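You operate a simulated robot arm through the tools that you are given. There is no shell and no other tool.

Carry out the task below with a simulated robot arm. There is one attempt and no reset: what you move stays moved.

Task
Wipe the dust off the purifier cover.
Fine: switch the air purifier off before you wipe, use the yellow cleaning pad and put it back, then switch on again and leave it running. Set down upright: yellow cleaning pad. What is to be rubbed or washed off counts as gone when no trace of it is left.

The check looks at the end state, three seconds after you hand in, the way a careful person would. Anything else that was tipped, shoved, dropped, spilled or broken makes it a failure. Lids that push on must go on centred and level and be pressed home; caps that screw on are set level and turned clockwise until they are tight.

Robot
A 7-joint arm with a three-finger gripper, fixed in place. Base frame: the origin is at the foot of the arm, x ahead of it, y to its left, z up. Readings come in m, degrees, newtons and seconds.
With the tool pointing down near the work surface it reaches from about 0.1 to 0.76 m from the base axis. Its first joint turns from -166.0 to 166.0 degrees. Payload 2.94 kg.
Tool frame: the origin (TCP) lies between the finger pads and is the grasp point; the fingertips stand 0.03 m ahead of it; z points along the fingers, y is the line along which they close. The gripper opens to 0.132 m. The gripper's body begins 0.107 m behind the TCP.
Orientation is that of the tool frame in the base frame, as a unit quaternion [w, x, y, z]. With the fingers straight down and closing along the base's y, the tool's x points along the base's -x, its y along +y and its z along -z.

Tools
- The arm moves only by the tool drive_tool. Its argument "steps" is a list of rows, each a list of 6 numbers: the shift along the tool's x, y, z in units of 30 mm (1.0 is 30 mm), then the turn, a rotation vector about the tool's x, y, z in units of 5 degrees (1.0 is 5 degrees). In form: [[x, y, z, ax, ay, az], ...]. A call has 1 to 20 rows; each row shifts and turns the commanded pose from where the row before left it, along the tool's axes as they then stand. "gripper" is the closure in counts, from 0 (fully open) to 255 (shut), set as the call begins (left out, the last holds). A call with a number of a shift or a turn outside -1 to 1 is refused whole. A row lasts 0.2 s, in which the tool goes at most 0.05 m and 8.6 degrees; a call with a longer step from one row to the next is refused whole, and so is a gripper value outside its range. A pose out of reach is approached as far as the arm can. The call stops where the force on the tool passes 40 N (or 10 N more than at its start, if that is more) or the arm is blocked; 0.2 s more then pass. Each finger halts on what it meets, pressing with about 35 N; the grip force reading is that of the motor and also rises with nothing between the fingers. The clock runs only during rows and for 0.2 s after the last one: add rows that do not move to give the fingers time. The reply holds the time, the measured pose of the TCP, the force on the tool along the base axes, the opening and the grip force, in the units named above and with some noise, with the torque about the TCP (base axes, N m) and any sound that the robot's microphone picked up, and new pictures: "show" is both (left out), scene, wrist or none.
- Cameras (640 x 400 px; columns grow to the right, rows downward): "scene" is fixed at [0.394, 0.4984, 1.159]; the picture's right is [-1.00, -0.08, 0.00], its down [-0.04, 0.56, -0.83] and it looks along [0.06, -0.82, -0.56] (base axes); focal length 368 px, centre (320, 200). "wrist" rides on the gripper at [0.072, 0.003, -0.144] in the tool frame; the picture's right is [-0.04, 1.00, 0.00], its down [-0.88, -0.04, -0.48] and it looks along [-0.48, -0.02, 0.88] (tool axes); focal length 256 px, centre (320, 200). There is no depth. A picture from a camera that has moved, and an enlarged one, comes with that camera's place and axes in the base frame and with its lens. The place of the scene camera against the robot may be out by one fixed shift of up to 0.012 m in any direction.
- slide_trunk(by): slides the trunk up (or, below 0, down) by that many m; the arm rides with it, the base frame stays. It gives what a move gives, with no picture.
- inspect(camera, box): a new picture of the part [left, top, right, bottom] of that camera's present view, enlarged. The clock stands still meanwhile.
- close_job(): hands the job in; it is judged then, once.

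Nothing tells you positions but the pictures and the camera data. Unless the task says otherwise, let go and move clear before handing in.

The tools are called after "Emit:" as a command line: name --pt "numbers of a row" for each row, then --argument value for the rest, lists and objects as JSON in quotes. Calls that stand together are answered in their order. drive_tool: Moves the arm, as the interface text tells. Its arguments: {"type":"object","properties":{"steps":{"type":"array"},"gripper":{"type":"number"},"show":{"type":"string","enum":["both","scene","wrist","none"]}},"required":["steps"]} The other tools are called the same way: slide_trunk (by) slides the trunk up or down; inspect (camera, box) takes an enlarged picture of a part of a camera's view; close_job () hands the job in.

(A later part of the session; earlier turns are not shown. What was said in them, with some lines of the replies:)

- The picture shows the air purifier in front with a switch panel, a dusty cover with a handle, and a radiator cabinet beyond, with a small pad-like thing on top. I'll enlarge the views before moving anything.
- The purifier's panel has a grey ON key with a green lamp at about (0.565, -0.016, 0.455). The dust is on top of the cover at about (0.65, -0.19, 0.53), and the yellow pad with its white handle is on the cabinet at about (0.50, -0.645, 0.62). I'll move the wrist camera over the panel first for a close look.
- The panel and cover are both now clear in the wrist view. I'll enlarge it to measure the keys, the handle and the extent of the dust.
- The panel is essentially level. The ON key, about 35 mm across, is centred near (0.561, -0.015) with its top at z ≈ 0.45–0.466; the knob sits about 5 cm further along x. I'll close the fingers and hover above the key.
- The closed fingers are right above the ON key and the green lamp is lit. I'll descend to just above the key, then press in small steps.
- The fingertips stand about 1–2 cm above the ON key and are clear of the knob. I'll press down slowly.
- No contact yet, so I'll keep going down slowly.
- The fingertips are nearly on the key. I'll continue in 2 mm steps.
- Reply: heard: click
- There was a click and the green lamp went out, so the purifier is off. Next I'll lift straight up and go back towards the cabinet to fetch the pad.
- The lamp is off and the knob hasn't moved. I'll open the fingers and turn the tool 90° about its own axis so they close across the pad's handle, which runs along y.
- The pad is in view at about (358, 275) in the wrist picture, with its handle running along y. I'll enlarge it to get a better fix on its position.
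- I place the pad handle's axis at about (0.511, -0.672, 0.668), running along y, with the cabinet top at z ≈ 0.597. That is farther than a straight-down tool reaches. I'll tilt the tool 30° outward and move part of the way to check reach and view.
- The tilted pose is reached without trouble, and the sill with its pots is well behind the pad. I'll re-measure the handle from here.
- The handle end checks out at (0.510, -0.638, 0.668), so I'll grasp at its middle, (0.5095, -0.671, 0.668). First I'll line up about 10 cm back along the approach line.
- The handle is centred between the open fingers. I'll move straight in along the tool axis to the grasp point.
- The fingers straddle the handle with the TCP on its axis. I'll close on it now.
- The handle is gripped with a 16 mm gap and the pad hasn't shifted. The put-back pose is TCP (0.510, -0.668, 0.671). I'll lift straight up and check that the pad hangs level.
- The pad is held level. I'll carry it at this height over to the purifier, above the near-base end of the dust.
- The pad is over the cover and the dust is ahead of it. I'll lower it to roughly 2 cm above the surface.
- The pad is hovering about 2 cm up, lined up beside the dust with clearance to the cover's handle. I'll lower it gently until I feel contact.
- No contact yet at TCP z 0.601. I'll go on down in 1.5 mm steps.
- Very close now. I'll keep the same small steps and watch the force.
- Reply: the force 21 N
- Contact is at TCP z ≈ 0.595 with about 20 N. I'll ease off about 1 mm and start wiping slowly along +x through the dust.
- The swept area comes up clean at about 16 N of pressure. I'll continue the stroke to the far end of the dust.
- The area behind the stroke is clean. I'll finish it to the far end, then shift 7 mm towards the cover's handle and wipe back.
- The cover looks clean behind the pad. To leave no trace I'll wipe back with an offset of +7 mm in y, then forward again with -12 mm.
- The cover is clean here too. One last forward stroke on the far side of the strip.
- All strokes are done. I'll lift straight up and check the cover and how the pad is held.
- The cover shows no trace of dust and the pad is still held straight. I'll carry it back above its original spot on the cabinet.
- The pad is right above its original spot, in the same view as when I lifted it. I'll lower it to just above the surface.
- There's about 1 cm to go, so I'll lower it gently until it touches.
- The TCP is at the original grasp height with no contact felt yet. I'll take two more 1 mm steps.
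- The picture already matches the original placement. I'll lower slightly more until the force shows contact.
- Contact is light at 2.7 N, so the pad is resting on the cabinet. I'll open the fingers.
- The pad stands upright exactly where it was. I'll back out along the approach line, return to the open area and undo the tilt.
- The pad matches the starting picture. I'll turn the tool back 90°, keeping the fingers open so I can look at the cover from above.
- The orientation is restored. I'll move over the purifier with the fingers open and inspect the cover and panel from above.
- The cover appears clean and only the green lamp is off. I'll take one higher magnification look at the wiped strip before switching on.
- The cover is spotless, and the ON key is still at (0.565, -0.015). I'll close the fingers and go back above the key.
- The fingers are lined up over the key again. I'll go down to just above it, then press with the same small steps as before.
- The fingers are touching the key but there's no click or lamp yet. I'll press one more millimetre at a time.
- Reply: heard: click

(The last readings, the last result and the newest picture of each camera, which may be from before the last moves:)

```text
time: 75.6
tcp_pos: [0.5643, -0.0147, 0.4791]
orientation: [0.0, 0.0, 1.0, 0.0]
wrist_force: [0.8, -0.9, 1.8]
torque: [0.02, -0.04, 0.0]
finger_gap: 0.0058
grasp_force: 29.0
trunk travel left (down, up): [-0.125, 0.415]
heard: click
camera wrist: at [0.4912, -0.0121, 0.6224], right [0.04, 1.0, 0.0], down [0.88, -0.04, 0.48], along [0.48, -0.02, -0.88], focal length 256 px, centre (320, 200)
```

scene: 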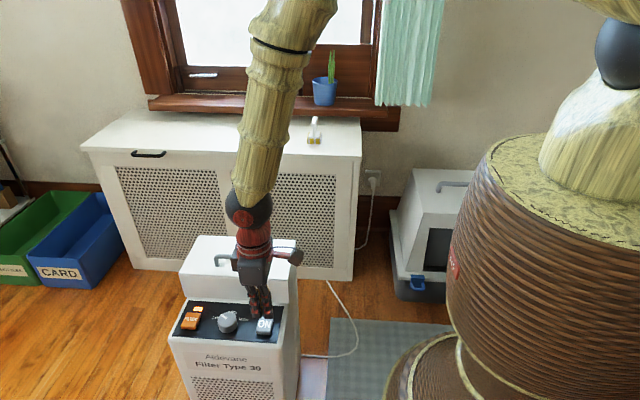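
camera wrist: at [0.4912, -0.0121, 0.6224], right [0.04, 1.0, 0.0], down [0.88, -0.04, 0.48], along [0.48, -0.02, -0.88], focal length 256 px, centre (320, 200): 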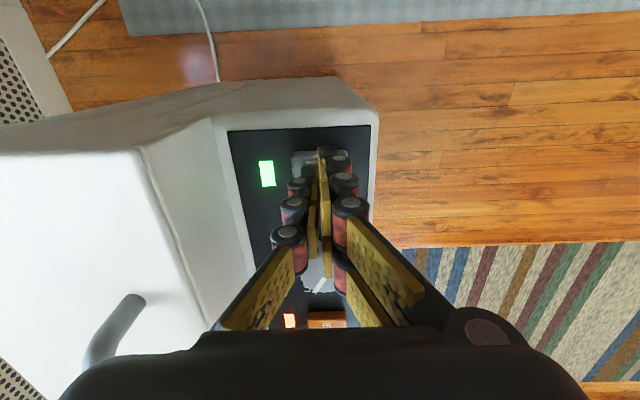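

The key clicked and the green lamp is on. I'll lift straight up and move clear, then check everything once more.

Emit:
drive_tool --pt "0 0 -1 0 0 0" --pt "0 0 -1 0 0 0" --pt "0 0 -1 0 0 0" --pt "0 0 -1 0 0 0" --pt "0.292 -0.9 -1 0 0 0" --pt "0.292 -0.9 -1 0 0 0" --pt "0.292 -0.9 -1 0 0 0" --pt "0.292 -0.9 -1 0 0 0" --pt "0.292 -0.9 -1 0 0 0" --pt "0.292 -0.9 -1 0 0 0" --pt "0.292 -0.9 -1 0 0 0" --pt "0.292 -0.9 -1 0 0 0" --pt "0.292 -0.86 0 0 0 0" --pt "0.292 -0.86 0 0 0 0" --pt "0.292 -0.86 0 0 0 0" --pt "0.292 -0.86 0 0 0 0" --pt "0.292 -0.86 0 0 0 0" --pt "0 0 0 0 0 0" --gripper 255

Emit:
inspect --camera "scene" --box '[170, 230, 310, 350]'

Emit:
inspect --camera "wrist" --box '[350, 90, 510, 270]'

Emit:
inspect --camera "scene" --box '[285, 100, 345, 150]'

```text
time: 79.4
tcp_pos: [0.4498, -0.3619, 0.8384]
orientation: [0.0, -0.001, 1.0, 0.0]
wrist_force: [0.2, 0.3, 0.3]
torque: [0.02, 0.01, 0.01]
finger_gap: 0.0
grasp_force: 28.5
trunk travel left (down, up): [-0.125, 0.415]
camera wrist: at [0.3762, -0.358, 0.9822], right [0.04, 1.0, 0.0], down [0.88, -0.04, 0.48], along [0.47, -0.02, -0.88], focal length 256 px, centre (320, 200)
```

scene: 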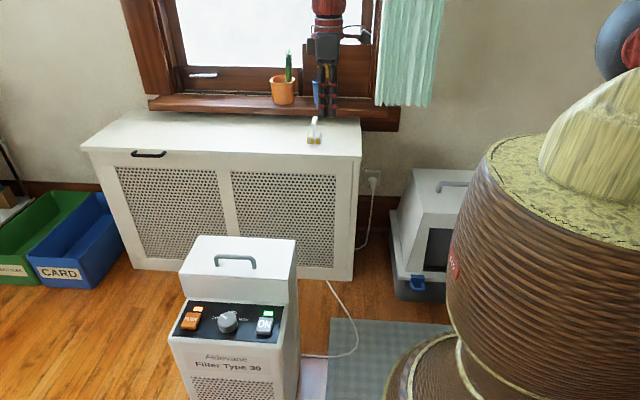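
wrist: 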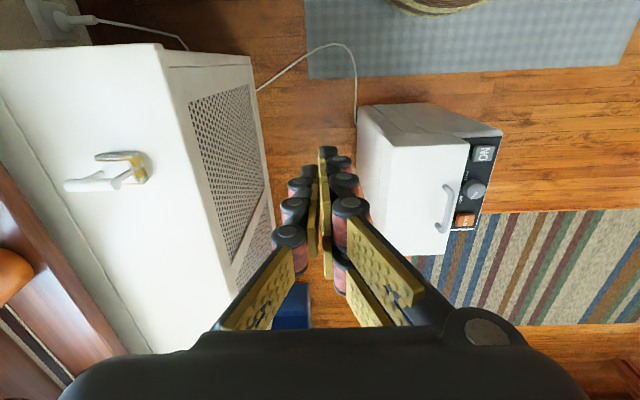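

```text
3.33 times, centred on (240, 290) of scene
camera zoom: at [0.394, 0.4984, 1.159], right [-1.0, -0.08, 0.0], down [-0.04, 0.56, -0.83], along [0.06, -0.82, -0.56], focal length 1228 px, centre (587, -100)
```

zoom: 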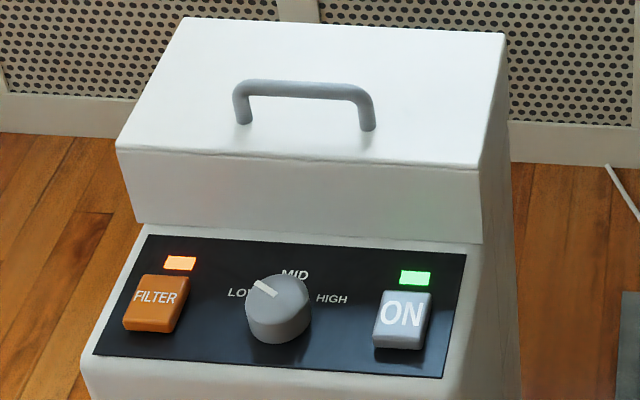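

```text
2.22 times, centred on (430, 180) of wrist
camera zoom: at [0.3762, -0.358, 0.9822], right [0.04, 1.0, 0.0], down [0.88, -0.04, 0.48], along [0.47, -0.02, -0.88], focal length 569 px, centre (76, 244)
```

zoom: 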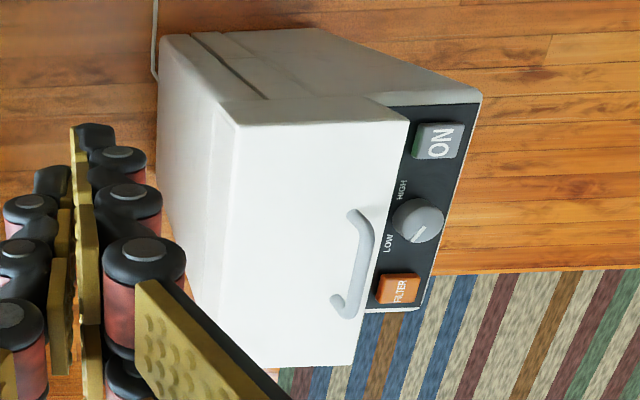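

```text
8.00 times, centred on (315, 125) of scene
camera zoom: at [0.394, 0.4984, 1.159], right [-1.0, -0.08, 0.0], down [-0.04, 0.56, -0.83], along [0.06, -0.82, -0.56], focal length 2946 px, centre (360, 800)
```

zoom: 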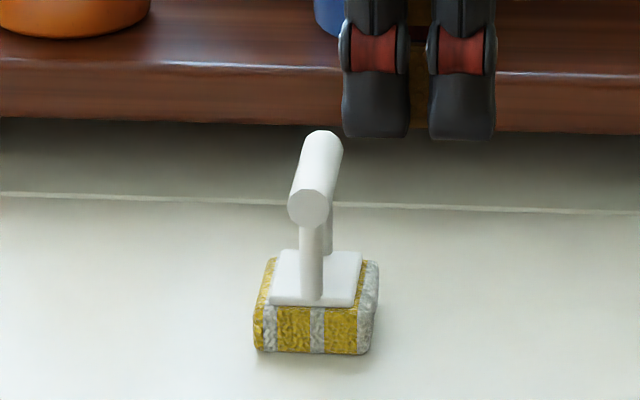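

The cover is clean and the purifier is running again, with its green lamp lit and the knob unmoved. The yellow pad stands upright in its original spot and the arm is clear, so I'm handing in.

Emit:
close_job

```text
The job is handed in.
```

The purifier cover is wiped clean, and I've handed the job in. I don't have the check's verdict, only what the cameras showed at the end.

- **Power:** I switched the purifier off before wiping (click, green lamp out) and back on afterwards (click, green lamp lit). The speed knob and the FILTER key were not touched, and the orange FILTER lamp was lit before and after.
- **Dust:** I wiped the dusty strip with the yellow pad in three overlapping strokes. Close-ups from both cameras showed no trace left.
- **Pad:** It stands upright in its original spot on the cabinet, and the picture matches the one from the start.

Nothing else looked moved or knocked over, and the arm is clear of everything.
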